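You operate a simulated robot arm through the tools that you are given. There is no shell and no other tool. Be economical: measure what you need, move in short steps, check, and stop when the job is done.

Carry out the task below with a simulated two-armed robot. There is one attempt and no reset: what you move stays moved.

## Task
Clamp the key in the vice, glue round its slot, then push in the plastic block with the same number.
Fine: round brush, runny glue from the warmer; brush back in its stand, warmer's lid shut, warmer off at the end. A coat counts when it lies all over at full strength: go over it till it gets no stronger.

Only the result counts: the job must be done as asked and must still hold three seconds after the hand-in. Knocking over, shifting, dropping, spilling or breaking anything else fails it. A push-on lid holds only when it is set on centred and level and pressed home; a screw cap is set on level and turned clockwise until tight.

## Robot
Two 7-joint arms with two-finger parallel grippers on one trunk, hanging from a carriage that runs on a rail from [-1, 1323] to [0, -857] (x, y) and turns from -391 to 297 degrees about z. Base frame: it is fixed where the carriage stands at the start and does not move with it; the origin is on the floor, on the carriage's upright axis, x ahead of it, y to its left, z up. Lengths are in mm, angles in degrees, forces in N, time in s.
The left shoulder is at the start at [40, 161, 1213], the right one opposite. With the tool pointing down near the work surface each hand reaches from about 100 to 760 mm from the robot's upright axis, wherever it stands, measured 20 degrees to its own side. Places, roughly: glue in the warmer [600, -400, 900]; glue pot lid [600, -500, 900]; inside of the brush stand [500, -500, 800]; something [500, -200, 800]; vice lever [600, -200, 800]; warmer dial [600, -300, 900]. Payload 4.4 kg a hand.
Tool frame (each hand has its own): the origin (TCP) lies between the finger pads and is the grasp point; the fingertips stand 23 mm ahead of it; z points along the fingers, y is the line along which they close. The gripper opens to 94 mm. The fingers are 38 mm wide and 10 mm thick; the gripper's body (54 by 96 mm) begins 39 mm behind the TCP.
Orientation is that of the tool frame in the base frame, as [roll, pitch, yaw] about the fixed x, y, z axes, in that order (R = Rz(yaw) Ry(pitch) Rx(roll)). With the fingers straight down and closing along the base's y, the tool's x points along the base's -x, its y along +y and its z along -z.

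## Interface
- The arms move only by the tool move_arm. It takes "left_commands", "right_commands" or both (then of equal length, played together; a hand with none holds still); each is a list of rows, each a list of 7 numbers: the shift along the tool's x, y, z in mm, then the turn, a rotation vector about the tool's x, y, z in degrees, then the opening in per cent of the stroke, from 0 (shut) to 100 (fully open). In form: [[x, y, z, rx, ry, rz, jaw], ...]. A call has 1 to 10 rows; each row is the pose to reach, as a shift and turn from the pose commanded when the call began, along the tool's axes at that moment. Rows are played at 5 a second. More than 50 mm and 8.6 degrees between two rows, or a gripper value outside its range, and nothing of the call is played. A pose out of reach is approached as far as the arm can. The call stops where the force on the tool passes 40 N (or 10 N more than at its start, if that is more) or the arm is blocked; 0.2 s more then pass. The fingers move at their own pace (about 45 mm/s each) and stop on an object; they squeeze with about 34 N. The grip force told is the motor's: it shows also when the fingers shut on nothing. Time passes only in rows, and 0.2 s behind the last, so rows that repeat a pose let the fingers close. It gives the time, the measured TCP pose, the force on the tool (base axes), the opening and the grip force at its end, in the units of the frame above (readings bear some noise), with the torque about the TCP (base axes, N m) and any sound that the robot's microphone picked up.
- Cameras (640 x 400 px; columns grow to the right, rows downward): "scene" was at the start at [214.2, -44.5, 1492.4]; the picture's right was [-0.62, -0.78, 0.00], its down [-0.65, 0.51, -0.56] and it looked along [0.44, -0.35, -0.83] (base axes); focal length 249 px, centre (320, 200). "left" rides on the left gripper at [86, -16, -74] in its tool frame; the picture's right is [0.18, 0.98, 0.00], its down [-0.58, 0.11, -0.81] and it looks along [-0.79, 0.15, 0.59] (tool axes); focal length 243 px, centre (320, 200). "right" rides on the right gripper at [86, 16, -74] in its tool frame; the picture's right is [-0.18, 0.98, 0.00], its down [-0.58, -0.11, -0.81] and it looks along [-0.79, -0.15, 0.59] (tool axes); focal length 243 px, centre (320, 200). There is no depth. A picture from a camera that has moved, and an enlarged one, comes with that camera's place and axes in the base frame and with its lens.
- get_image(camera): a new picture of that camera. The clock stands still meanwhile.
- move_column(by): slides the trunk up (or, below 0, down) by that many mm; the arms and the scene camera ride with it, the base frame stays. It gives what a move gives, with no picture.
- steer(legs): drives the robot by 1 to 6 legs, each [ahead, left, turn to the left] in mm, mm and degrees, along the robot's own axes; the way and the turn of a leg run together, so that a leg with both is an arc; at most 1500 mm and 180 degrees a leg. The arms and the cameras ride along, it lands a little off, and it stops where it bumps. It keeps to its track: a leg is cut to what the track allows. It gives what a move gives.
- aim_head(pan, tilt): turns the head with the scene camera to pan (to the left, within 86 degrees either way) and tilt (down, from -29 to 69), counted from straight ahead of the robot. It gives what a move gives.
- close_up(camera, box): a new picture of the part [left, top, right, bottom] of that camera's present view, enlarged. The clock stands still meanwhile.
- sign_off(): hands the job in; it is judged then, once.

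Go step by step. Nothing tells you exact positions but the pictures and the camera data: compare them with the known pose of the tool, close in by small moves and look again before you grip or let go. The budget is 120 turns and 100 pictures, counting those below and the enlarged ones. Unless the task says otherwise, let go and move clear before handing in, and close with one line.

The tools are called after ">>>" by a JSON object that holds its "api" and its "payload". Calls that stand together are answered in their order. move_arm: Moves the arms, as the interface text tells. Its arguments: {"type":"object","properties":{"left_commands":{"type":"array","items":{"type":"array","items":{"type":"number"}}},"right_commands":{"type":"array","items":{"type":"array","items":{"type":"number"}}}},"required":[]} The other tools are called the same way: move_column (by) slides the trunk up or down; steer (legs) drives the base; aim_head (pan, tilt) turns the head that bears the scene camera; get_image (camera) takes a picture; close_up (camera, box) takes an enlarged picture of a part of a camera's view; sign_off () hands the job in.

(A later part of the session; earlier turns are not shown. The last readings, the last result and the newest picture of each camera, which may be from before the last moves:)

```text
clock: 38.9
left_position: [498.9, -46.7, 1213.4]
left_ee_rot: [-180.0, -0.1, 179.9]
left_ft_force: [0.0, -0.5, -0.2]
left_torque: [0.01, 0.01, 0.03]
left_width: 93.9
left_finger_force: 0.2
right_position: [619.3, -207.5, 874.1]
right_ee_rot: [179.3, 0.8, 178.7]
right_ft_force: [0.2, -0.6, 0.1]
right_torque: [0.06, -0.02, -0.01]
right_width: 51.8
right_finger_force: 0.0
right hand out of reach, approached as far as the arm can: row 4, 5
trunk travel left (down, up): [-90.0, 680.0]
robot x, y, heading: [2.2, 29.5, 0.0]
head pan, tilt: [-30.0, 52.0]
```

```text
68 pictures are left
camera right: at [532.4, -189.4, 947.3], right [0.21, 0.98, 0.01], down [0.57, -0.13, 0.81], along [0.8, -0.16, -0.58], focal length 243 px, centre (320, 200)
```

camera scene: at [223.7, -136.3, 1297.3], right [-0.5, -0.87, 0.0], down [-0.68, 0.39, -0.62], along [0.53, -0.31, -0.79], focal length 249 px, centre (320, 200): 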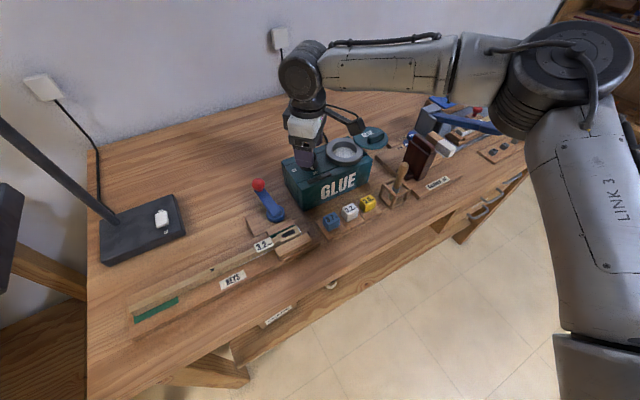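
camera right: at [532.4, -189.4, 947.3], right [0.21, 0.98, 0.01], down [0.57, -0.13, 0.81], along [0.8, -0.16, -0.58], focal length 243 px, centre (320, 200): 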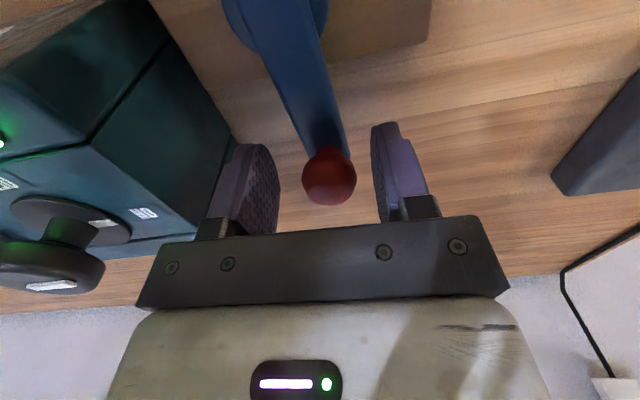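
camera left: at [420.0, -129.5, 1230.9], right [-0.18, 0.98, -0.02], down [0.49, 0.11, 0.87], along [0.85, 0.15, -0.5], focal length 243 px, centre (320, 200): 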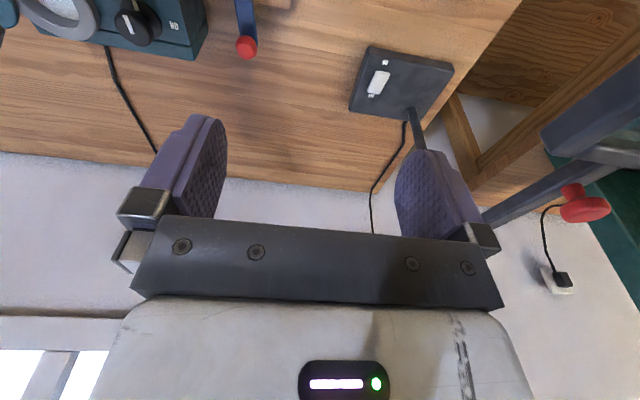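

The ball is between the fingers. I swing the lever to the left round its pivot, hand turning along, and watch the force.

>>> {"api": "move_arm", "payload": {"right_commands": [[1.2, 8.6, 0, 0, 0, -8, 55], [3.6, 16.9, 0, 0, 0, -16, 55], [7.1, 24.8, 0, 0, 0, -24, 55], [11.7, 32.1, 0, 0, 0, -32, 55], [17.3, 38.7, 0, 0, 0, -40, 55], [23.7, 44.5, 0, 0, 0, -48, 55]]}}

>>> {"api": "get_image", "payload": {"camera": "right"}}

>>> {"api": "close_up", "payload": {"camera": "scene", "box": [230, 120, 470, 270]}}

```text
clock: 40.3
left_position: [499.0, -46.1, 1213.3]
left_ee_rot: [180.0, 0.0, 180.0]
left_ft_force: [-0.2, -0.2, 0.7]
left_torque: [-0.02, 0.04, -0.02]
left_width: 94.1
left_finger_force: 0.0
right_position: [589.7, -168.5, 875.3]
right_ee_rot: [-179.7, 1.1, -133.1]
right_ft_force: [-1.0, 0.2, 0.2]
right_torque: [0.0, 0.0, -0.02]
right_width: 51.6
right_finger_force: 0.3
right hand out of reach, approached as far as the arm can: row 1, 2, 3, 4, 5, 6
trunk travel left (down, up): [-90.0, 680.0]
robot x, y, heading: [-1.0, 27.9, 0.0]
head pan, tilt: [-30.0, 52.0]
```

```text
67 pictures are left
camera right: at [518.3, -221.5, 948.7], right [-0.59, 0.81, 0.0], down [0.46, 0.34, 0.82], along [0.66, 0.48, -0.58], focal length 243 px, centre (320, 200)
```

right: 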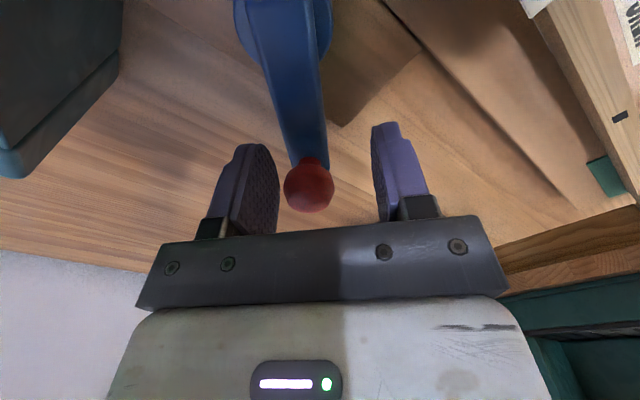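

```text
2.67 times, centred on (350, 195) of scene
camera zoom: at [223.2, -8.9, 1237.2], right [-0.5, -0.87, 0.0], down [-0.68, 0.39, -0.62], along [0.53, -0.31, -0.79], focal length 663 px, centre (240, 213)
```

zoom: 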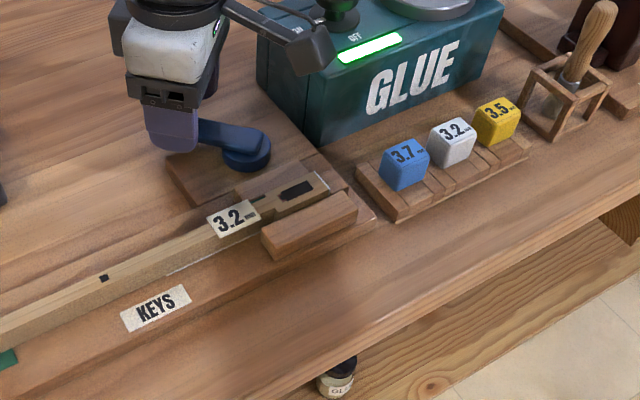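

The lever follows freely with the jaw closing up. I continue the swing.

>>> {"api": "move_arm", "payload": {"right_commands": [[-1.5, 7.9, 0, 0, 0, -8, 55], [1, 15, 0, 0, 0, -16, 55], [4.7, 21.9, 0, 0, 0, -24, 55], [9.1, 28, 0, 0, 0, -32, 55], [14.5, 33.9, 0, 0, 0, -40, 55]]}}

>>> {"api": "get_image", "payload": {"camera": "right"}}

>>> {"api": "close_up", "payload": {"camera": "scene", "box": [230, 120, 390, 240]}}

```text
clock: 41.5
left_position: [498.6, -47.5, 1212.6]
left_ee_rot: [-179.9, 0.0, 179.9]
left_ft_force: [0.0, -0.2, 0.5]
left_torque: [-0.02, -0.02, 0.01]
left_width: 94.2
left_finger_force: 0.1
right_position: [557.5, -157.4, 875.8]
right_ee_rot: [-179.1, 0.6, -93.2]
right_ft_force: [0.0, 0.1, -0.2]
right_torque: [0.03, 0.0, 0.01]
right_width: 51.6
right_finger_force: 0.0
trunk travel left (down, up): [-90.0, 680.0]
robot x, y, heading: [0.6, 27.9, -0.0]
head pan, tilt: [-30.0, 52.0]
```

```text
65 pictures are left
camera right: at [533.9, -243.1, 948.7], right [-0.97, 0.24, -0.01], down [0.13, 0.57, 0.81], along [0.2, 0.79, -0.58], focal length 243 px, centre (320, 200)
```

right: 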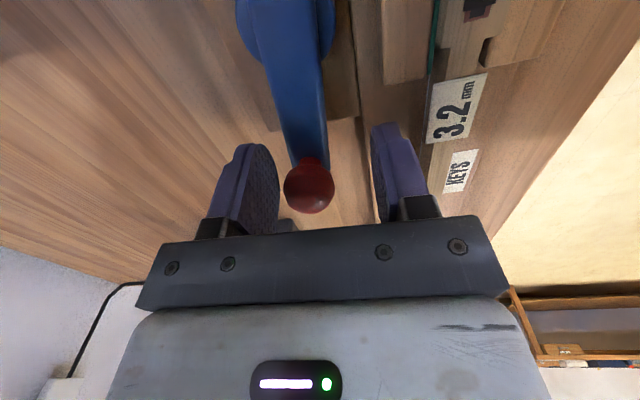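

```text
3.33 times, centred on (310, 180) of scene
camera zoom: at [223.1, -9.0, 1237.2], right [-0.5, -0.87, 0.0], down [-0.68, 0.39, -0.62], along [0.53, -0.31, -0.79], focal length 829 px, centre (353, 267)
```

zoom: 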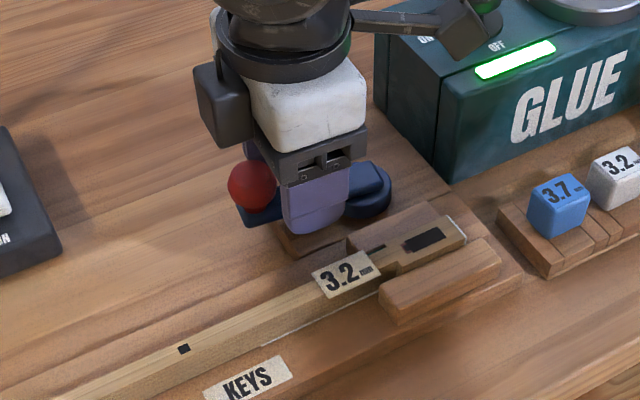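

The lever is at about 90° with no resistance yet. I push on a bit, a little higher, to feel for its stop.

>>> {"api": "move_arm", "payload": {"right_commands": [[1, 5, -4, 0, 0, -4, 55], [1.5, 9.4, -4, 0, 0, -8, 55], [4, 16.8, -4, 0, 0, -16, 55]]}}

>>> {"api": "get_image", "payload": {"camera": "right"}}

```text
clock: 42.4
left_position: [501.6, -47.5, 1215.6]
left_ee_rot: [180.0, 0.2, 180.0]
left_ft_force: [-0.3, 0.0, 0.0]
left_torque: [0.04, -0.01, -0.01]
left_width: 94.2
left_finger_force: 0.2
right_position: [548.7, -164.9, 882.6]
right_ee_rot: [-178.0, 0.1, -78.3]
right_ft_force: [28.0, -8.0, 3.9]
right_torque: [0.1, -0.79, -0.87]
right_width: 63.5
right_finger_force: 13.8
trunk travel left (down, up): [-90.0, 680.0]
robot x, y, heading: [-1.0, 28.4, -0.0]
head pan, tilt: [-30.0, 52.0]
stopped in row 3 (right hand): the force on the tool passed its limit at 42 N (the readings are from after the stop); the commanded pose is now the measured one
```

```text
63 pictures are left
camera right: at [548.0, -253.9, 956.5], right [-1.0, -0.02, -0.03], down [-0.04, 0.58, 0.81], along [0.0, 0.81, -0.58], focal length 243 px, centre (320, 200)
```

right: 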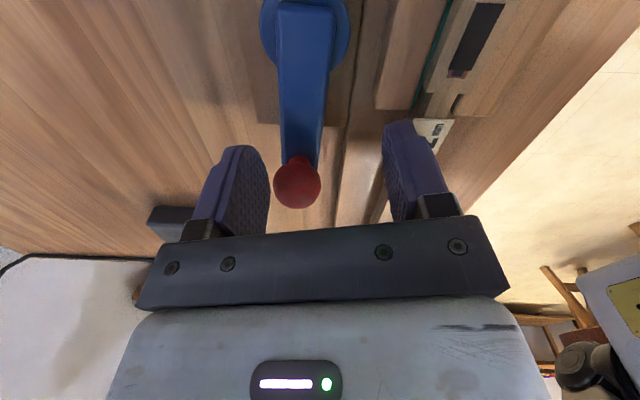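

At about 90° the lever met a firm stop at 42 N, so the vice is clamped. I back off, rise, and look at the jaws.

>>> {"api": "move_arm", "payload": {"right_commands": [[0, -3, 0, 0, 0, 0, 75], [0, -3, -5, 0, 0, 0, 75], [0, -3, -40, 0, 0, 0, 75], [0, -3, -85, 0, 0, 8, 75], [0, -3, -120, 0, 0, 16, 75], [0, -3, -120, 0, 0, 24, 75], [0, -3, -120, 0, 0, 32, 75]]}}

>>> {"api": "close_up", "payload": {"camera": "scene", "box": [230, 120, 390, 240]}}

>>> {"api": "close_up", "payload": {"camera": "right", "box": [320, 0, 640, 200]}}

```text
clock: 44.0
left_position: [499.5, -47.3, 1212.4]
left_ee_rot: [-180.0, 0.0, 179.8]
left_ft_force: [-0.2, 0.4, -0.7]
left_torque: [0.05, -0.02, 0.04]
left_width: 94.4
left_finger_force: 0.0
right_position: [541.4, -162.5, 996.8]
right_ee_rot: [-179.1, 0.8, -110.0]
right_ft_force: [-0.4, 1.0, -0.4]
right_torque: [-0.01, -0.01, 0.02]
right_width: 70.3
right_finger_force: 0.1
trunk travel left (down, up): [-90.0, 680.0]
robot x, y, heading: [1.4, 27.2, 0.2]
head pan, tilt: [-30.0, 52.0]
```

```text
3.33 times, centred on (310, 180) of scene
camera zoom: at [223.2, -9.2, 1237.2], right [-0.5, -0.87, 0.0], down [-0.68, 0.39, -0.62], along [0.53, -0.31, -0.79], focal length 829 px, centre (353, 267)
```

zoom: 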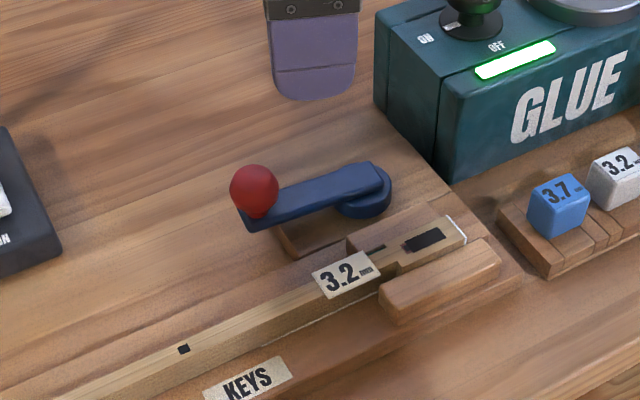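

```text
2.00 times, centred on (480, 100) of right
camera zoom: at [494.7, -238.5, 1070.8], right [-0.86, 0.51, -0.01], down [0.28, 0.5, 0.82], along [0.42, 0.7, -0.58], focal length 485 px, centre (0, 400)
```

zoom: 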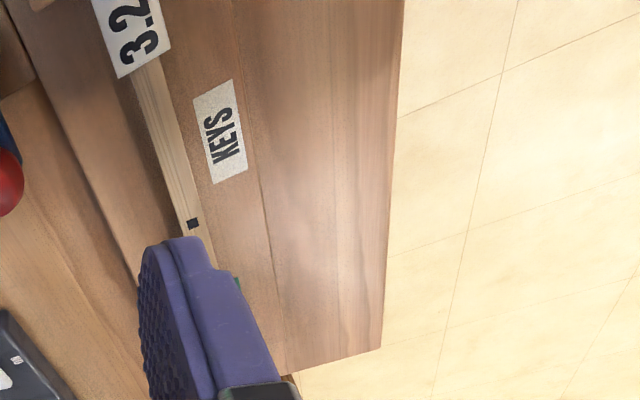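

The vice is clamped: the rear jaw is flush against the key. Next I move over to inspect the brush and the glue.

>>> {"api": "steer", "payload": {"legs": [[0, -140, 0]]}}

>>> {"api": "move_arm", "payload": {"right_commands": [[0, 0, -10, 0, 0, 8, 75], [0, 0, -20, 0, 0, 16, 75], [0, 0, -20, 0, 0, 24, 75], [0, 0, -20, 0, 0, 32, 75], [0, 0, -20, 0, 0, 40, 75], [0, 0, -20, 0, 0, 48, 75], [0, 0, -20, 0, 0, 56, 75], [0, 0, -20, 0, 0, 64, 75], [0, 0, -20, 0, 0, 70, 75]]}}

```text
clock: 45.3
left_position: [498.3, -182.5, 1211.9]
left_ee_rot: [180.0, 0.1, -179.8]
left_ft_force: [0.4, 0.0, 0.6]
left_torque: [0.0, -0.02, -0.03]
left_width: 94.2
left_finger_force: 0.0
right_position: [543.2, -296.5, 997.2]
right_ee_rot: [-179.1, 0.8, -109.6]
right_ft_force: [0.2, -0.5, 0.3]
right_torque: [0.0, 0.01, 0.0]
right_width: 70.2
right_finger_force: 0.1
trunk travel left (down, up): [-90.0, 680.0]
robot x, y, heading: [0.9, -109.0, -0.0]
head pan, tilt: [-30.0, 52.0]
```

```text
clock: 47.3
left_position: [500.0, -182.2, 1213.0]
left_ee_rot: [-179.9, 0.0, -179.8]
left_ft_force: [-0.4, 0.1, -0.3]
left_torque: [0.0, -0.02, 0.0]
left_width: 94.0
left_finger_force: 0.0
right_position: [541.6, -297.3, 1017.6]
right_ee_rot: [179.4, 1.0, -179.8]
right_ft_force: [-0.9, -0.1, -0.4]
right_torque: [0.0, 0.03, 0.0]
right_width: 70.4
right_finger_force: 0.0
trunk travel left (down, up): [-90.0, 680.0]
robot x, y, heading: [4.4, -109.7, 0.1]
head pan, tilt: [-30.0, 52.0]
```

>>> {"api": "move_arm", "payload": {"right_commands": [[20.4, -41.8, 0, 0.6, 1, 0, 75], [40.8, -83.6, 0, 0.6, 1, 0, 75], [61.2, -125.4, 0, 0.6, 1, 0, 75], [81.6, -167.2, 0, 0.6, 1, 0, 75], [102, -209, 0, 0.6, 1, 0, 75]]}}

>>> {"api": "get_image", "payload": {"camera": "right"}}

>>> {"api": "close_up", "payload": {"camera": "scene", "box": [300, 80, 540, 230]}}

```text
clock: 48.5
left_position: [498.3, -182.8, 1213.6]
left_ee_rot: [180.0, 0.0, -179.8]
left_ft_force: [0.2, 0.3, -1.0]
left_torque: [0.02, 0.0, -0.02]
left_width: 94.1
left_finger_force: 0.0
right_position: [441.5, -508.2, 1016.5]
right_ee_rot: [-179.8, 0.1, -179.5]
right_ft_force: [-0.5, 0.1, -0.8]
right_torque: [-0.03, -0.01, 0.0]
right_width: 70.3
right_finger_force: 0.0
trunk travel left (down, up): [-90.0, 680.0]
robot x, y, heading: [-1.7, -110.2, 0.4]
head pan, tilt: [-30.0, 52.0]
```

```text
60 pictures are left
camera right: at [354.6, -492.9, 1089.6], right [0.18, 0.98, 0.0], down [0.58, -0.1, 0.81], along [0.79, -0.14, -0.59], focal length 243 px, centre (320, 200)
```

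right: 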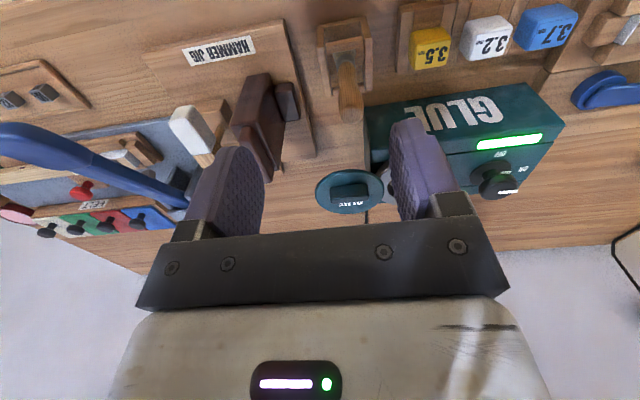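

```text
2.67 times, centred on (420, 155) of scene
camera zoom: at [222.9, -146.1, 1237.1], right [-0.5, -0.87, 0.0], down [-0.68, 0.39, -0.62], along [0.53, -0.31, -0.79], focal length 663 px, centre (53, 320)
```

zoom: 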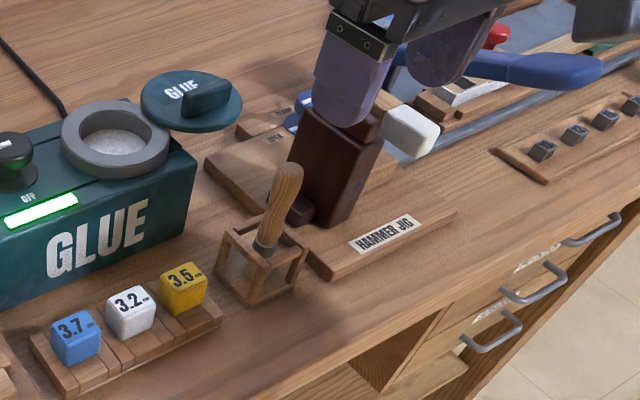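

The brush stands nearly upright: handle top about [469, -490, 917], ferrule about [464, -483, 843]. I move over it and check the line-up.

>>> {"api": "move_arm", "payload": {"right_commands": [[-25, 19, 15, 0, 0, 0, 60], [-25, 19, 50, 0, 0, 0, 60]]}}

>>> {"api": "get_image", "payload": {"camera": "right"}}

>>> {"api": "close_up", "payload": {"camera": "scene", "box": [320, 100, 440, 210]}}

```text
clock: 49.1
left_position: [497.8, -181.5, 1212.8]
left_ee_rot: [180.0, 0.0, -179.8]
left_ft_force: [-1.2, 0.6, -1.1]
left_torque: [0.0, 0.02, 0.02]
left_width: 94.1
left_finger_force: 0.0
right_position: [466.1, -487.6, 962.3]
right_ee_rot: [-179.9, 0.1, -179.6]
right_ft_force: [-0.1, 0.2, -0.1]
right_torque: [0.0, 0.0, 0.01]
right_width: 56.5
right_finger_force: 0.2
trunk travel left (down, up): [-90.0, 680.0]
robot x, y, heading: [1.8, -110.1, 0.4]
head pan, tilt: [-30.0, 52.0]
```

```text
58 pictures are left
camera right: at [378.5, -471.6, 1036.9], right [0.18, 0.98, 0.0], down [0.58, -0.1, 0.81], along [0.79, -0.14, -0.59], focal length 243 px, centre (320, 200)
```

right: 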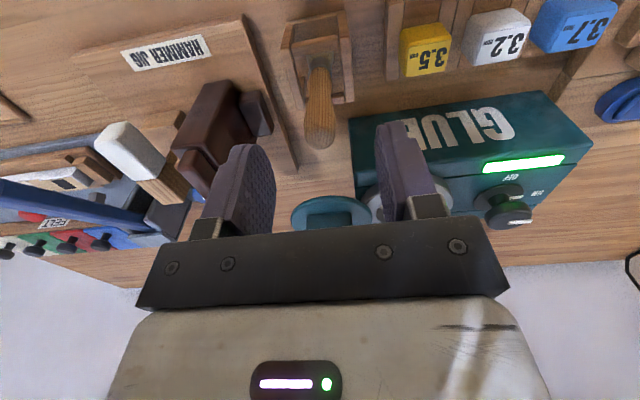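

```text
3.64 times, centred on (380, 155) of scene
camera zoom: at [222.7, -145.7, 1237.1], right [-0.5, -0.87, 0.0], down [-0.68, 0.39, -0.62], along [0.53, -0.31, -0.79], focal length 904 px, centre (102, 364)
```

zoom: 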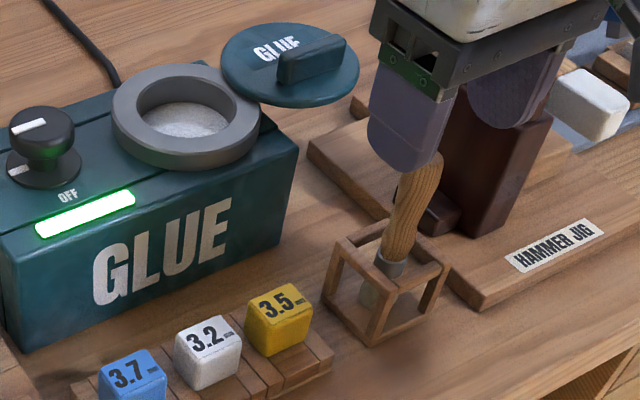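

The handle is centred between the fingers. I descend and grip near the top of the handle.

>>> {"api": "move_arm", "payload": {"right_commands": [[-6, -1, 30, 0, 0, 0, 60], [-6, -1, 65, 0, 0, 0, 60], [-6, -1, 65, 0, 0, 0, 5], [-6, -1, 65, 0, 0, 0, 5], [-6, -1, 65, 0, 0, 0, 5], [-6, -1, 65, 0, 0, 0, 5]]}}

>>> {"api": "get_image", "payload": {"camera": "right"}}

>>> {"api": "close_up", "payload": {"camera": "scene", "box": [320, 100, 440, 210]}}

```text
clock: 50.5
left_position: [499.2, -181.5, 1213.1]
left_ee_rot: [180.0, -0.1, -179.8]
left_ft_force: [-0.4, 0.2, -0.3]
left_torque: [0.0, 0.02, -0.02]
left_width: 94.4
left_finger_force: 0.2
right_position: [471.7, -488.5, 898.1]
right_ee_rot: [-179.8, 0.1, -179.6]
right_ft_force: [-1.0, -0.1, 0.1]
right_torque: [-0.03, 0.0, 0.0]
right_width: 19.1
right_finger_force: 34.5
trunk travel left (down, up): [-90.0, 680.0]
robot x, y, heading: [-0.5, -108.7, 0.3]
head pan, tilt: [-30.0, 52.0]
```

```text
56 pictures are left
camera right: at [384.9, -472.2, 972.1], right [0.18, 0.98, 0.0], down [0.58, -0.1, 0.81], along [0.79, -0.14, -0.59], focal length 243 px, centre (320, 200)
```

right: 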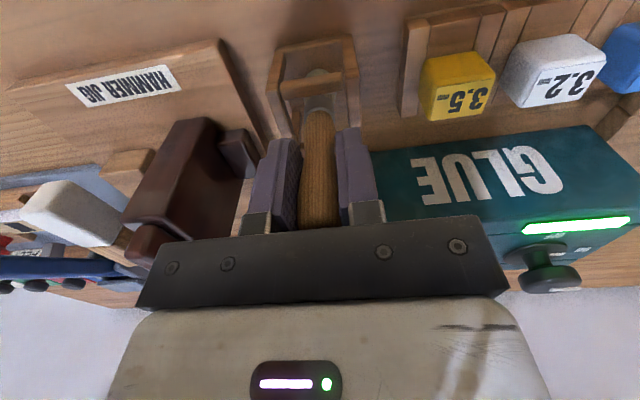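

```text
3.64 times, centred on (380, 155) of scene
camera zoom: at [223.5, -145.4, 1237.2], right [-0.5, -0.87, 0.0], down [-0.68, 0.39, -0.62], along [0.53, -0.31, -0.79], focal length 904 px, centre (102, 364)
```

zoom: 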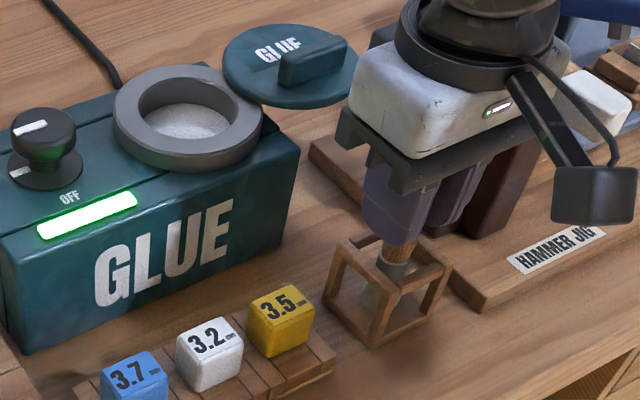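

The brush is gripped (TCP at [471.7, -488.5, 898.1] for putting it back). I lift it straight up and check its shape and the glue.

>>> {"api": "move_arm", "payload": {"right_commands": [[0, 0, -20, 0, 0, 0, 5], [0, 0, -50, 0, 0, 0, 5], [0, 0, -90, 0, 0, 0, 5], [0, 0, -130, 0, 0, 0, 5], [0, 0, -145, 0, 0, 0, 5]]}}

>>> {"api": "close_up", "payload": {"camera": "scene", "box": [320, 60, 480, 180]}}

>>> {"api": "get_image", "payload": {"camera": "right"}}

```text
clock: 51.7
left_position: [499.7, -181.7, 1212.4]
left_ee_rot: [-180.0, 0.0, -179.8]
left_ft_force: [-0.2, -0.2, -0.1]
left_torque: [0.03, 0.01, -0.02]
left_width: 94.1
left_finger_force: 0.0
right_position: [472.5, -488.3, 1042.3]
right_ee_rot: [-179.8, 0.1, -179.6]
right_ft_force: [0.1, -1.1, 0.0]
right_torque: [-0.02, 0.01, 0.02]
right_width: 19.1
right_finger_force: 34.1
trunk travel left (down, up): [-90.0, 680.0]
robot x, y, heading: [-0.1, -107.0, 0.3]
head pan, tilt: [-30.0, 52.0]
```

```text
3.33 times, centred on (400, 120) of scene
camera zoom: at [223.5, -145.4, 1237.2], right [-0.5, -0.87, 0.0], down [-0.68, 0.39, -0.62], along [0.53, -0.31, -0.79], focal length 829 px, centre (53, 467)
```

zoom: 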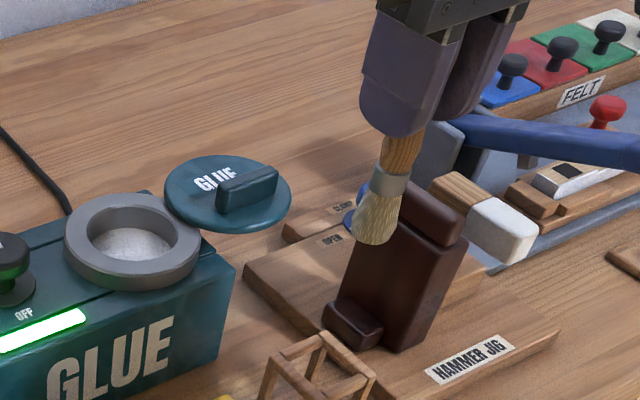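

```text
53 pictures are left
camera right: at [385.3, -472.8, 1117.5], right [0.18, 0.98, 0.0], down [0.58, -0.1, 0.81], along [0.79, -0.14, -0.59], focal length 243 px, centre (320, 200)
```

right: 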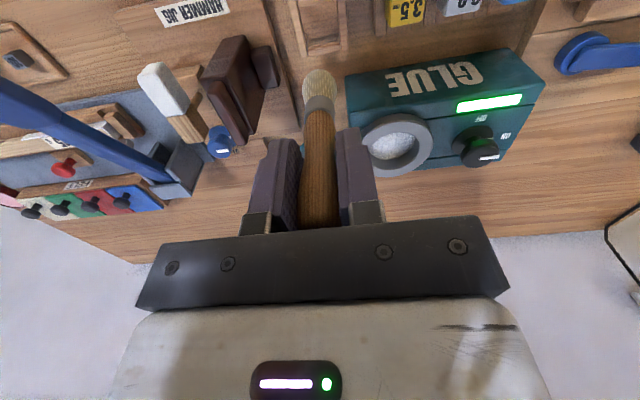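

The brush tip hangs about 79 mm below the TCP and 11 mm behind it. Checking the state of the glue up close.

>>> {"api": "close_up", "payload": {"camera": "scene", "box": [300, 110, 400, 180]}}

```text
5.71 times, centred on (350, 145) of scene
camera zoom: at [223.5, -145.4, 1237.2], right [-0.5, -0.87, 0.0], down [-0.68, 0.39, -0.62], along [0.53, -0.31, -0.79], focal length 1421 px, centre (149, 514)
```

zoom: 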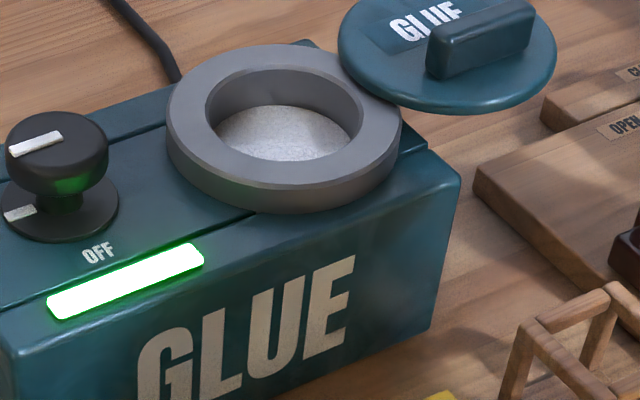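

The glue surface sits maybe 20–25 mm below the rim. I bring the brush over the pot and check before dipping.

>>> {"api": "move_arm", "payload": {"right_commands": [[-35, 18, 0, 0, 0, 0, 5], [-70, 36, 0, 0, 0, 0, 5], [-105, 54, 0, 0, 0, 0, 5], [-127, 69, 10, 0, 0, 0, 5], [-127, 69, 30, 0, 0, 0, 5]]}}

>>> {"api": "close_up", "payload": {"camera": "scene", "box": [280, 80, 440, 180]}}

>>> {"api": "get_image", "payload": {"camera": "right"}}

```text
clock: 52.9
left_position: [498.5, -181.3, 1213.6]
left_ee_rot: [180.0, 0.1, -179.9]
left_ft_force: [0.4, 0.6, 0.1]
left_torque: [0.0, 0.01, 0.03]
left_width: 93.9
left_finger_force: 0.1
right_position: [599.4, -417.2, 1012.2]
right_ee_rot: [-179.7, 0.1, -179.4]
right_ft_force: [0.9, -0.3, -0.5]
right_torque: [0.05, -0.02, 0.0]
right_width: 19.4
right_finger_force: 33.9
trunk travel left (down, up): [-90.0, 680.0]
robot x, y, heading: [1.9, -108.9, 0.1]
head pan, tilt: [-30.0, 52.0]
```

```text
4.00 times, centred on (360, 130) of scene
camera zoom: at [223.1, -145.7, 1237.1], right [-0.5, -0.87, 0.0], down [-0.68, 0.39, -0.62], along [0.53, -0.31, -0.79], focal length 995 px, centre (160, 480)
```

zoom: 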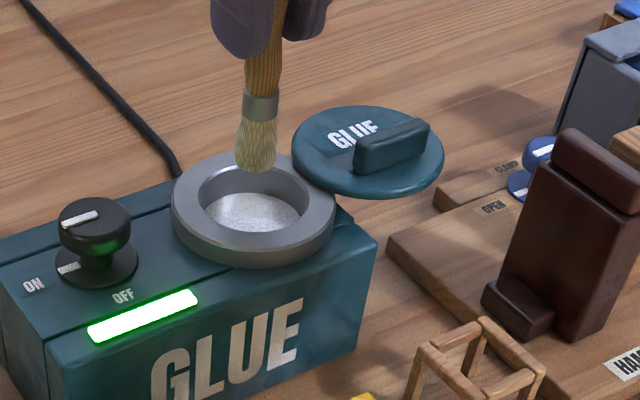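

```text
50 pictures are left
camera right: at [511.9, -402.0, 1086.8], right [0.18, 0.98, 0.0], down [0.58, -0.1, 0.81], along [0.79, -0.14, -0.59], focal length 243 px, centre (320, 200)
```

right: 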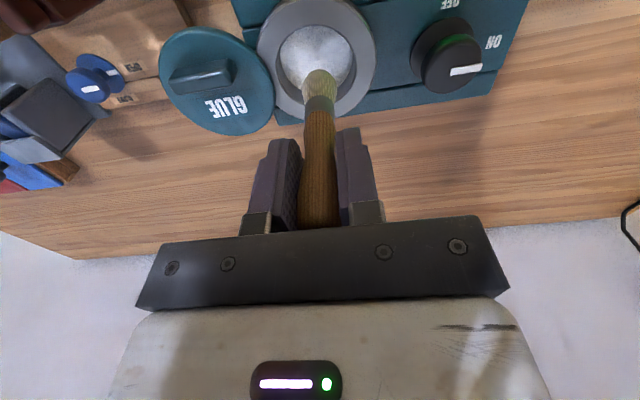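

The tip is over the pot's middle. I dip it in steps, feeling for resistance.

>>> {"api": "move_arm", "payload": {"right_commands": [[0, 0, 20, 0, 0, 0, 5], [0, 0, 40, 0, 0, 0, 5], [0, 0, 52, 0, 0, 0, 5], [0, 0, 60, 0, 0, 0, 5], [0, 0, 66, 0, 0, 0, 5], [0, 0, 66, 0, 0, 0, 5]]}}

>>> {"api": "close_up", "payload": {"camera": "scene", "box": [290, 100, 410, 180]}}

```text
clock: 54.3
left_position: [501.5, -182.5, 1214.8]
left_ee_rot: [-179.9, 0.1, -179.7]
left_ft_force: [-0.1, -0.2, 0.4]
left_torque: [0.0, -0.01, 0.01]
left_width: 94.0
left_finger_force: 0.1
right_position: [603.2, -420.1, 951.6]
right_ee_rot: [-179.8, 0.5, -179.6]
right_ft_force: [-0.4, -0.1, 29.8]
right_torque: [0.04, -0.09, 0.0]
right_width: 19.3
right_finger_force: 34.1
trunk travel left (down, up): [-90.0, 680.0]
robot x, y, heading: [-3.0, -109.4, 0.2]
head pan, tilt: [-30.0, 52.0]
```

```text
5.00 times, centred on (350, 140) of scene
camera zoom: at [225.6, -146.4, 1237.9], right [-0.5, -0.87, 0.0], down [-0.68, 0.39, -0.62], along [0.54, -0.31, -0.79], focal length 1244 px, centre (170, 500)
```

zoom: 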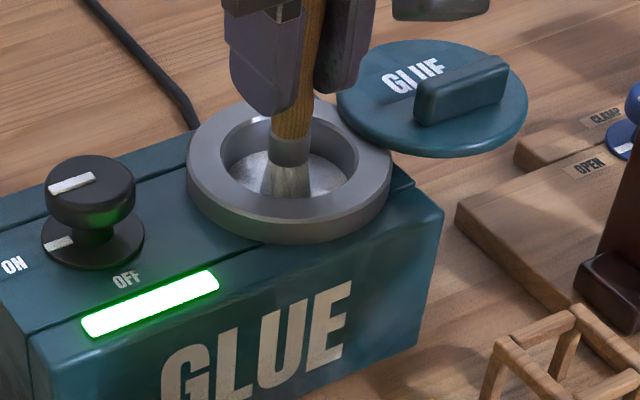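

It meets 30 N at about the glue surface. I raise the brush and look whether it took any glue.

>>> {"api": "move_arm", "payload": {"right_commands": [[0, 0, -25, 0, 0, 0, 5], [0, 0, -65, 0, 0, 0, 5], [0, 0, -65, 0, 0, 0, 5]]}}

>>> {"api": "close_up", "payload": {"camera": "scene", "box": [300, 90, 400, 160]}}

```text
clock: 55.1
left_position: [498.3, -180.9, 1212.7]
left_ee_rot: [-180.0, 0.1, -179.7]
left_ft_force: [-0.7, 0.0, -0.6]
left_torque: [0.0, -0.04, 0.0]
left_width: 94.1
left_finger_force: 0.0
right_position: [598.8, -418.0, 1014.3]
right_ee_rot: [-179.7, 0.0, -179.5]
right_ft_force: [-0.3, 0.3, 0.4]
right_torque: [0.0, 0.0, -0.01]
right_width: 19.2
right_finger_force: 33.8
trunk travel left (down, up): [-90.0, 680.0]
robot x, y, heading: [-0.2, -109.7, 0.2]
head pan, tilt: [-30.0, 52.0]
```

```text
5.71 times, centred on (350, 125) of scene
camera zoom: at [222.7, -145.2, 1237.0], right [-0.5, -0.87, 0.0], down [-0.68, 0.39, -0.61], along [0.53, -0.31, -0.79], focal length 1421 px, centre (149, 629)
```

zoom: 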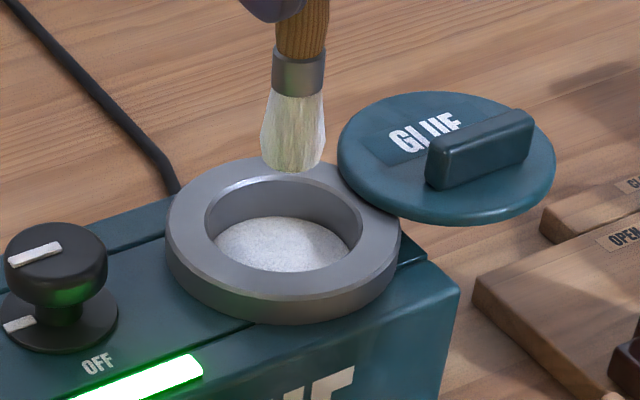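

The bristles have whitened with glue. I carry the brush over to the vice, staying above the slot.

>>> {"api": "move_arm", "payload": {"right_commands": [[20, 40, 0, 0, 0, 0, 5], [40, 80, 0, 0, 0, 0, 5], [60, 120, 0, 0, 0, 0, 5], [80, 160, 0, 0, 0, 0, 5], [100, 195, 0, 0, 0, 0, 5], [105, 204, 30, 0, 0, 0, 5], [105, 204, 45, 0, 0, 0, 5]]}}

>>> {"api": "get_image", "payload": {"camera": "right"}}

>>> {"api": "close_up", "payload": {"camera": "scene", "box": [200, 110, 320, 230]}}

```text
clock: 56.3
left_position: [495.5, -180.4, 1219.2]
left_ee_rot: [-179.7, -0.1, 179.7]
left_ft_force: [1.4, 2.8, 4.7]
left_torque: [-0.15, -0.07, 0.13]
left_width: 92.4
left_finger_force: 0.1
right_position: [518.0, -263.0, 1005.3]
right_ee_rot: [-179.2, -1.1, 179.6]
right_ft_force: [-0.8, -0.3, -0.6]
right_torque: [0.02, 0.0, -0.03]
right_width: 19.1
right_finger_force: 33.8
right hand out of reach, approached as far as the arm can: row 5
trunk travel left (down, up): [-90.0, 680.0]
robot x, y, heading: [2.6, -105.9, 0.1]
head pan, tilt: [-30.0, 52.0]
stopped in row 5 (left hand): the force on the tool passed its limit at 63 N (the readings are from after the stop); the commanded pose is now the measured one
```

```text
47 pictures are left
camera right: at [432.3, -244.3, 1081.3], right [0.19, 0.98, -0.02], down [0.6, -0.1, 0.8], along [0.78, -0.16, -0.6], focal length 243 px, centre (320, 200)
```

right: 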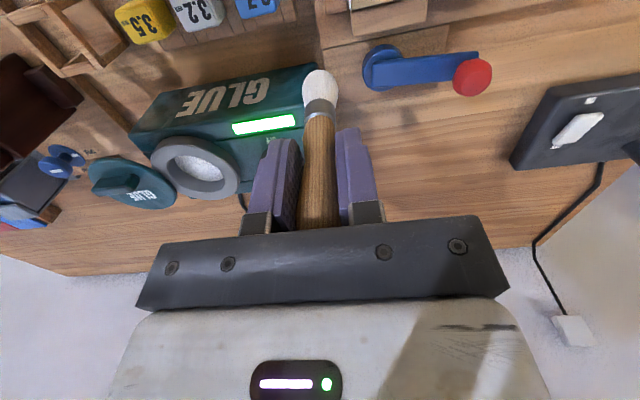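

```text
3.33 times, centred on (260, 170) of scene
camera zoom: at [223.4, -145.4, 1237.3], right [-0.5, -0.87, 0.0], down [-0.68, 0.39, -0.62], along [0.53, -0.31, -0.79], focal length 829 px, centre (520, 300)
```

zoom: 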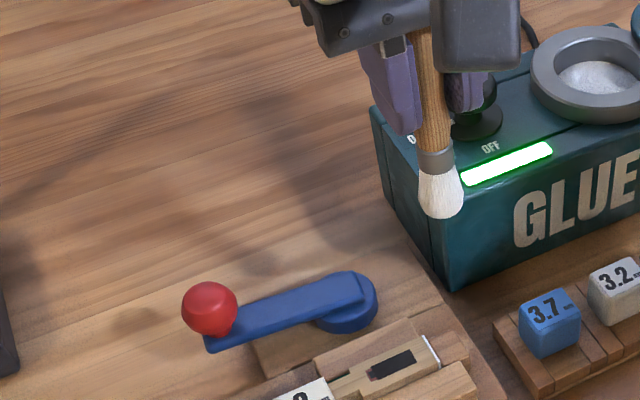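

The right wrist bumped the raised left hand. I back off and drive the carriage left instead, so the slot lies on the right hand's side.

>>> {"api": "move_arm", "payload": {"right_commands": [[0, -30, 0, 0, 0, 0, 5], [0, -40, 0, 0, 0, 0, 5]]}}

>>> {"api": "steer", "payload": {"legs": [[0, 140, 0]]}}

>>> {"api": "get_image", "payload": {"camera": "right"}}

>>> {"api": "close_up", "payload": {"camera": "scene", "box": [240, 130, 400, 240]}}

```text
clock: 56.9
left_position: [494.2, -180.0, 1218.5]
left_ee_rot: [-179.7, -0.1, 179.6]
left_ft_force: [-0.2, 0.5, 0.2]
left_torque: [0.0, -0.02, -0.01]
left_width: 94.0
left_finger_force: 0.0
right_position: [517.5, -302.1, 1004.9]
right_ee_rot: [-179.5, -1.1, 179.5]
right_ft_force: [0.3, 0.2, -0.3]
right_torque: [0.0, -0.02, -0.03]
right_width: 19.2
right_finger_force: 33.5
trunk travel left (down, up): [-90.0, 680.0]
robot x, y, heading: [-0.2, -110.0, 0.2]
head pan, tilt: [-30.0, 52.0]
```

```text
clock: 58.2
left_position: [492.5, -40.0, 1218.4]
left_ee_rot: [-179.7, -0.2, 179.6]
left_ft_force: [0.4, 0.3, 0.2]
left_torque: [0.01, 0.0, -0.04]
left_width: 94.2
left_finger_force: 0.1
right_position: [516.6, -160.6, 1006.1]
right_ee_rot: [-179.3, -1.0, 179.5]
right_ft_force: [0.7, 0.5, -0.2]
right_torque: [0.01, -0.01, 0.01]
right_width: 19.2
right_finger_force: 33.7
trunk travel left (down, up): [-90.0, 680.0]
robot x, y, heading: [1.1, 32.9, 0.3]
head pan, tilt: [-30.0, 52.0]
```

```text
45 pictures are left
camera right: at [431.6, -143.2, 1081.5], right [0.19, 0.98, -0.01], down [0.59, -0.1, 0.8], along [0.78, -0.16, -0.6], focal length 243 px, centre (320, 200)
```

right: 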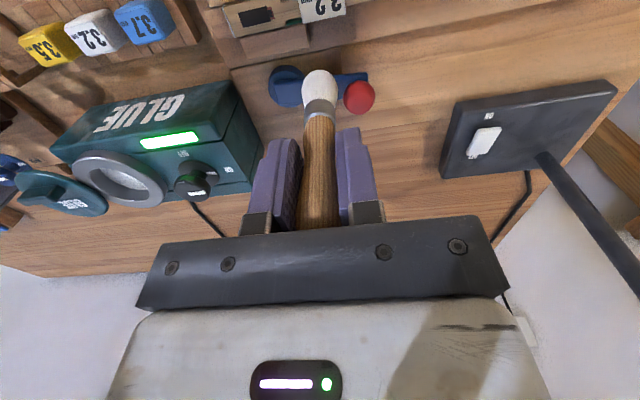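

```text
3.64 times, centred on (320, 185) of scene
camera zoom: at [223.5, -4.5, 1237.3], right [-0.5, -0.87, 0.0], down [-0.68, 0.39, -0.62], along [0.53, -0.31, -0.79], focal length 904 px, centre (320, 254)
```

zoom: 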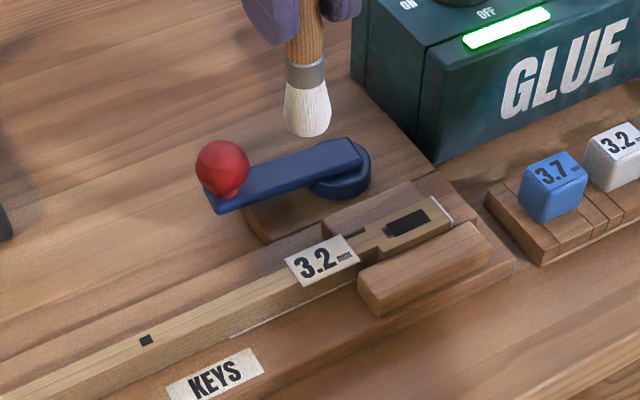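

The slot's middle is near [483, -211, 848]. I bring the brush over it and lower to just above.

>>> {"api": "move_arm", "payload": {"right_commands": [[12, -27, 0, -0.7, -1, 0, 5], [22, -53, 20, -0.7, -1, 0, 5], [22, -53, 50, -0.7, -1, 0, 5], [22, -53, 66, -0.7, -1, 0, 5]]}}

>>> {"api": "get_image", "payload": {"camera": "right"}}

>>> {"api": "close_up", "payload": {"camera": "scene", "box": [270, 130, 370, 210]}}

```text
clock: 59.2
left_position: [494.9, -40.7, 1218.3]
left_ee_rot: [-179.6, -0.3, 179.6]
left_ft_force: [0.5, -0.4, -0.4]
left_torque: [0.02, -0.04, 0.01]
left_width: 93.9
left_finger_force: 0.1
right_position: [492.8, -215.9, 939.5]
right_ee_rot: [179.9, 0.0, 179.5]
right_ft_force: [0.0, 0.8, 0.0]
right_torque: [0.0, 0.02, -0.03]
right_width: 18.9
right_finger_force: 33.5
trunk travel left (down, up): [-90.0, 680.0]
robot x, y, heading: [3.9, 30.7, 0.3]
head pan, tilt: [-30.0, 52.0]
```

```text
43 pictures are left
camera right: at [406.4, -198.2, 1014.7], right [0.19, 0.98, 0.0], down [0.58, -0.11, 0.81], along [0.79, -0.15, -0.59], focal length 243 px, centre (320, 200)
```

right: 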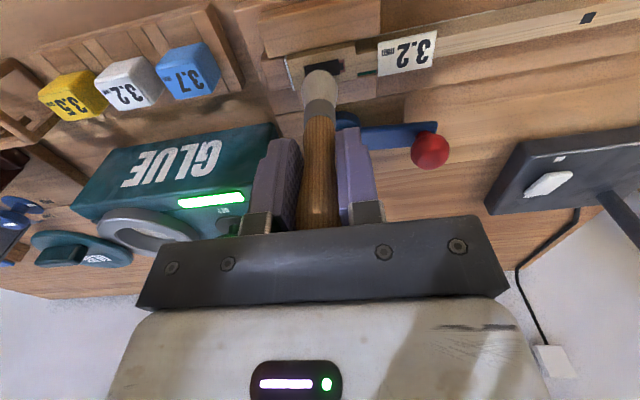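

```text
5.00 times, centred on (320, 170) of scene
camera zoom: at [223.4, -4.4, 1237.3], right [-0.5, -0.87, 0.0], down [-0.68, 0.39, -0.62], along [0.53, -0.31, -0.79], focal length 1244 px, centre (320, 350)
```

zoom: 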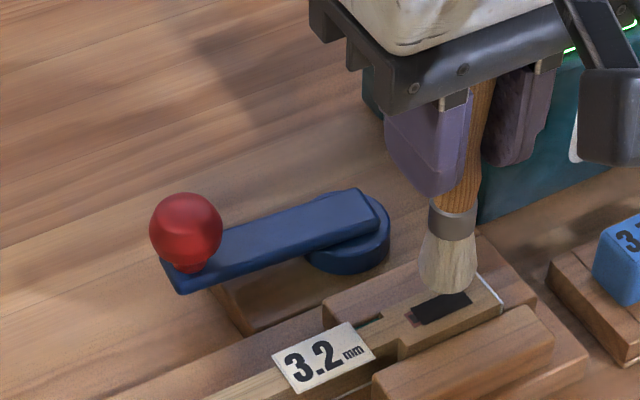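

The brush is about 12 mm above and 4 mm short of the slot's middle. I lower it lightly and stroke round the slot.

>>> {"api": "move_arm", "payload": {"right_commands": [[0, 4, 9, 0, 0, 0, 5], [0, 4, 15, 0, 0, 0, 5], [0, 17, 15, 0, 0, 0, 5], [-5, 17, 15, 0, 0, 0, 5], [-5, 4, 15, 0, 0, 0, 5], [-5, -10, 15, 0, 0, 0, 5], [5, -10, 15, 0, 0, 0, 5], [5, 4, 15, 0, 0, 0, 5], [5, 17, 15, 0, 0, 0, 5], [0, 4, 15, 0, 0, 0, 5]]}}

>>> {"api": "close_up", "payload": {"camera": "scene", "box": [290, 150, 370, 210]}}

```text
clock: 61.4
left_position: [493.8, -40.2, 1219.4]
left_ee_rot: [-179.7, -0.2, 179.6]
left_ft_force: [-0.1, -0.2, -0.1]
left_torque: [-0.01, 0.01, 0.01]
left_width: 93.6
left_finger_force: 0.1
right_position: [493.5, -211.7, 925.2]
right_ee_rot: [-180.0, -0.1, 179.5]
right_ft_force: [-0.4, -0.1, -1.0]
right_torque: [-0.02, 0.0, -0.01]
right_width: 19.2
right_finger_force: 34.2
trunk travel left (down, up): [-90.0, 680.0]
robot x, y, heading: [-0.3, 34.7, 0.4]
head pan, tilt: [-30.0, 52.0]
```

```text
6.67 times, centred on (330, 180) of scene
camera zoom: at [223.5, -4.9, 1237.3], right [-0.5, -0.87, 0.0], down [-0.68, 0.39, -0.62], along [0.53, -0.31, -0.79], focal length 1658 px, centre (253, 333)
```

zoom: 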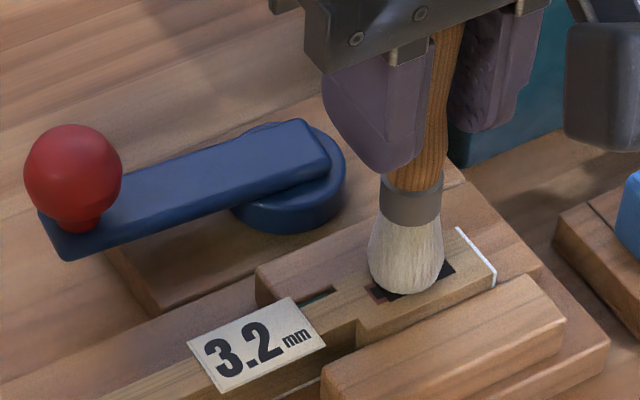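

No contact force yet, and no glue laid. I lower further in small steps.

>>> {"api": "move_arm", "payload": {"right_commands": [[0, 0, 3, 0, 0, 0, 5], [0, 0, 5, 0, 0, 0, 5], [0, 0, 5, 0, 0, 0, 5]]}}

>>> {"api": "close_up", "payload": {"camera": "scene", "box": [290, 150, 370, 210]}}

```text
clock: 62.2
left_position: [496.2, -41.3, 1220.1]
left_ee_rot: [-179.7, -0.2, 179.6]
left_ft_force: [0.0, 0.2, 0.5]
left_torque: [-0.03, 0.0, 0.0]
left_width: 93.9
left_finger_force: 0.1
right_position: [496.0, -211.0, 922.8]
right_ee_rot: [180.0, 0.2, 179.5]
right_ft_force: [-4.7, -0.9, 25.6]
right_torque: [0.04, 0.31, 0.04]
right_width: 19.3
right_finger_force: 33.2
trunk travel left (down, up): [-90.0, 680.0]
robot x, y, heading: [2.1, 34.0, 0.2]
head pan, tilt: [-30.0, 52.0]
```

```text
6.67 times, centred on (330, 180) of scene
camera zoom: at [224.4, -4.9, 1237.8], right [-0.5, -0.87, 0.0], down [-0.68, 0.39, -0.62], along [0.54, -0.31, -0.79], focal length 1658 px, centre (253, 333)
```

zoom: 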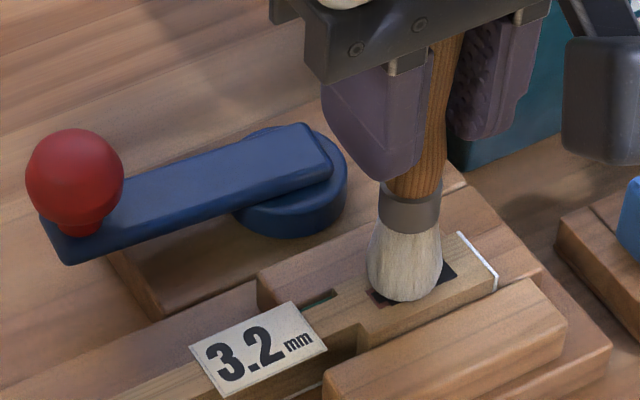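

Contact starts at TCP z ≈ 924. I stroke all round the slot with light pressure.

>>> {"api": "move_arm", "payload": {"right_commands": [[0, 7, -1.5, 0, 0, 0, 5], [0, 14, -1.5, 0, 0, 0, 5], [-5, 14, -1.5, 0, 0, 0, 5], [-5, 0, -1.5, 0, 0, 0, 5], [-5, -14, -1.5, 0, 0, 0, 5], [0, -14, -1.5, 0, 0, 0, 5], [5, -14, -1.5, 0, 0, 0, 5], [5, 0, -1.5, 0, 0, 0, 5], [5, 14, -1.5, 0, 0, 0, 5], [5, 14, -30, 0, 0, 0, 5]]}}

>>> {"api": "close_up", "payload": {"camera": "scene", "box": [290, 150, 370, 210]}}

```text
clock: 64.4
left_position: [493.9, -40.5, 1217.9]
left_ee_rot: [-179.7, -0.2, 179.6]
left_ft_force: [-0.1, 0.4, -1.8]
left_torque: [0.0, 0.0, 0.0]
left_width: 94.1
left_finger_force: 0.1
right_position: [488.9, -197.5, 950.2]
right_ee_rot: [-180.0, -0.1, 179.5]
right_ft_force: [0.5, 0.1, 0.1]
right_torque: [0.05, -0.03, -0.01]
right_width: 18.8
right_finger_force: 34.2
trunk travel left (down, up): [-90.0, 680.0]
robot x, y, heading: [0.0, 31.1, 0.2]
head pan, tilt: [-30.0, 52.0]
```

```text
6.67 times, centred on (330, 180) of scene
camera zoom: at [223.5, -4.7, 1237.2], right [-0.5, -0.87, 0.0], down [-0.68, 0.39, -0.62], along [0.53, -0.31, -0.79], focal length 1658 px, centre (253, 333)
```

zoom: 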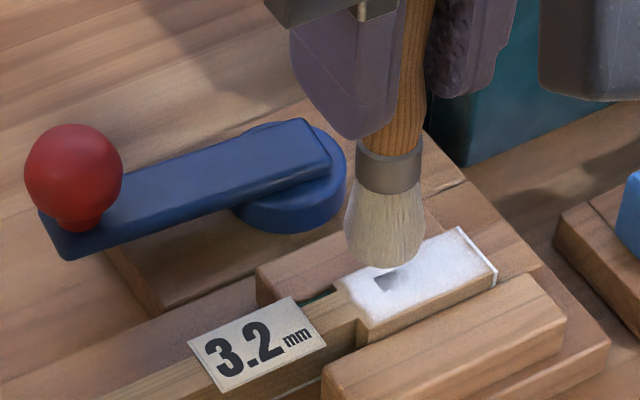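

A white coat now lies over the key's end. I go over it again to see whether it gets stronger.

>>> {"api": "move_arm", "payload": {"right_commands": [[0, 0, 15, 0, 0, 0, 5], [0, 0, 28.5, 0, 0, 0, 5], [-5, -7, 28.5, 0, 0, 0, 5], [-5, -20, 28.5, 0, 0, 0, 5], [-5, -32, 28.5, 0, 0, 0, 5], [-10, -32, 28.5, 0, 0, 0, 5], [-10, -14, 28.5, 0, 0, 0, 5], [-10, 2, 28.5, 0, 0, 0, 5], [-3, 2, 28.5, 0, 0, 0, 5], [0, -14, 28.5, 0, 0, 0, 5]]}}

>>> {"api": "move_arm", "payload": {"right_commands": [[0, -16, 0, 0, 0, 0, 5], [0, -16, -30, 0, 0, 0, 5], [0, 14, -75, 0, 0, 0, 5], [0, 14, -90, 0, 0, 0, 5]]}}

>>> {"api": "close_up", "payload": {"camera": "scene", "box": [290, 150, 370, 210]}}

```text
clock: 66.6
left_position: [493.3, -40.6, 1218.1]
left_ee_rot: [-179.7, -0.3, 179.6]
left_ft_force: [-0.3, -1.1, 0.1]
left_torque: [0.0, -0.01, -0.01]
left_width: 94.1
left_finger_force: 0.1
right_position: [488.4, -209.8, 921.8]
right_ee_rot: [-180.0, 0.0, 179.6]
right_ft_force: [0.1, 0.2, 0.1]
right_torque: [0.01, 0.03, 0.02]
right_width: 18.7
right_finger_force: 33.7
trunk travel left (down, up): [-90.0, 680.0]
robot x, y, heading: [-0.9, 33.6, 0.3]
head pan, tilt: [-30.0, 52.0]
```

```text
refused: row 3 steps farther than a row can; nothing moved
```

```text
6.67 times, centred on (330, 180) of scene
camera zoom: at [223.4, -4.8, 1237.2], right [-0.5, -0.87, 0.0], down [-0.68, 0.39, -0.62], along [0.53, -0.31, -0.79], focal length 1658 px, centre (253, 333)
```

zoom: 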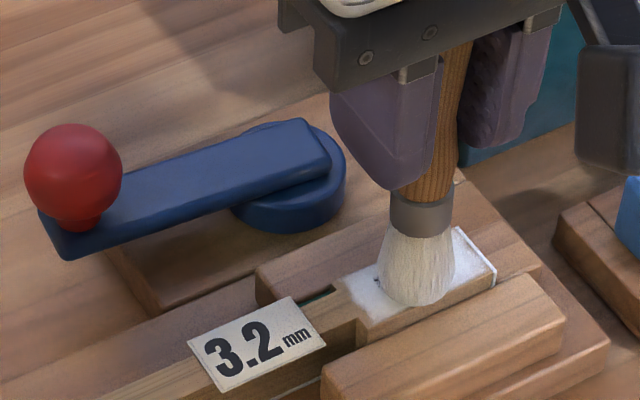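

I lift the brush clear to compare.

>>> {"api": "move_arm", "payload": {"right_commands": [[0, -8, 0, 0, 0, 0, 5], [0, -16, 0, 0, 0, 0, 5], [0, -16, -30, 0, 0, 0, 5], [0, 5, -70, 0, 0, 0, 5], [0, 5, -90, 0, 0, 0, 5]]}}

>>> {"api": "close_up", "payload": {"camera": "scene", "box": [290, 150, 370, 210]}}

```text
clock: 67.8
left_position: [494.3, -40.5, 1219.2]
left_ee_rot: [-179.6, -0.3, 179.7]
left_ft_force: [0.1, -0.2, -0.3]
left_torque: [0.0, 0.01, 0.03]
left_width: 94.1
left_finger_force: 0.1
right_position: [487.8, -206.4, 1012.7]
right_ee_rot: [179.9, 0.0, 179.5]
right_ft_force: [0.6, 0.5, -0.3]
right_torque: [0.0, -0.01, 0.01]
right_width: 19.0
right_finger_force: 34.2
trunk travel left (down, up): [-90.0, 680.0]
robot x, y, heading: [1.4, 34.3, 0.0]
head pan, tilt: [-30.0, 52.0]
```

```text
6.67 times, centred on (330, 180) of scene
camera zoom: at [223.4, -4.5, 1237.2], right [-0.5, -0.87, 0.0], down [-0.68, 0.39, -0.62], along [0.53, -0.31, -0.79], focal length 1658 px, centre (253, 333)
```

zoom: 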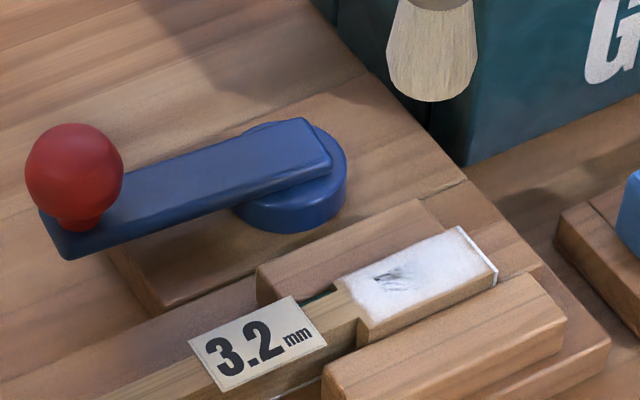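

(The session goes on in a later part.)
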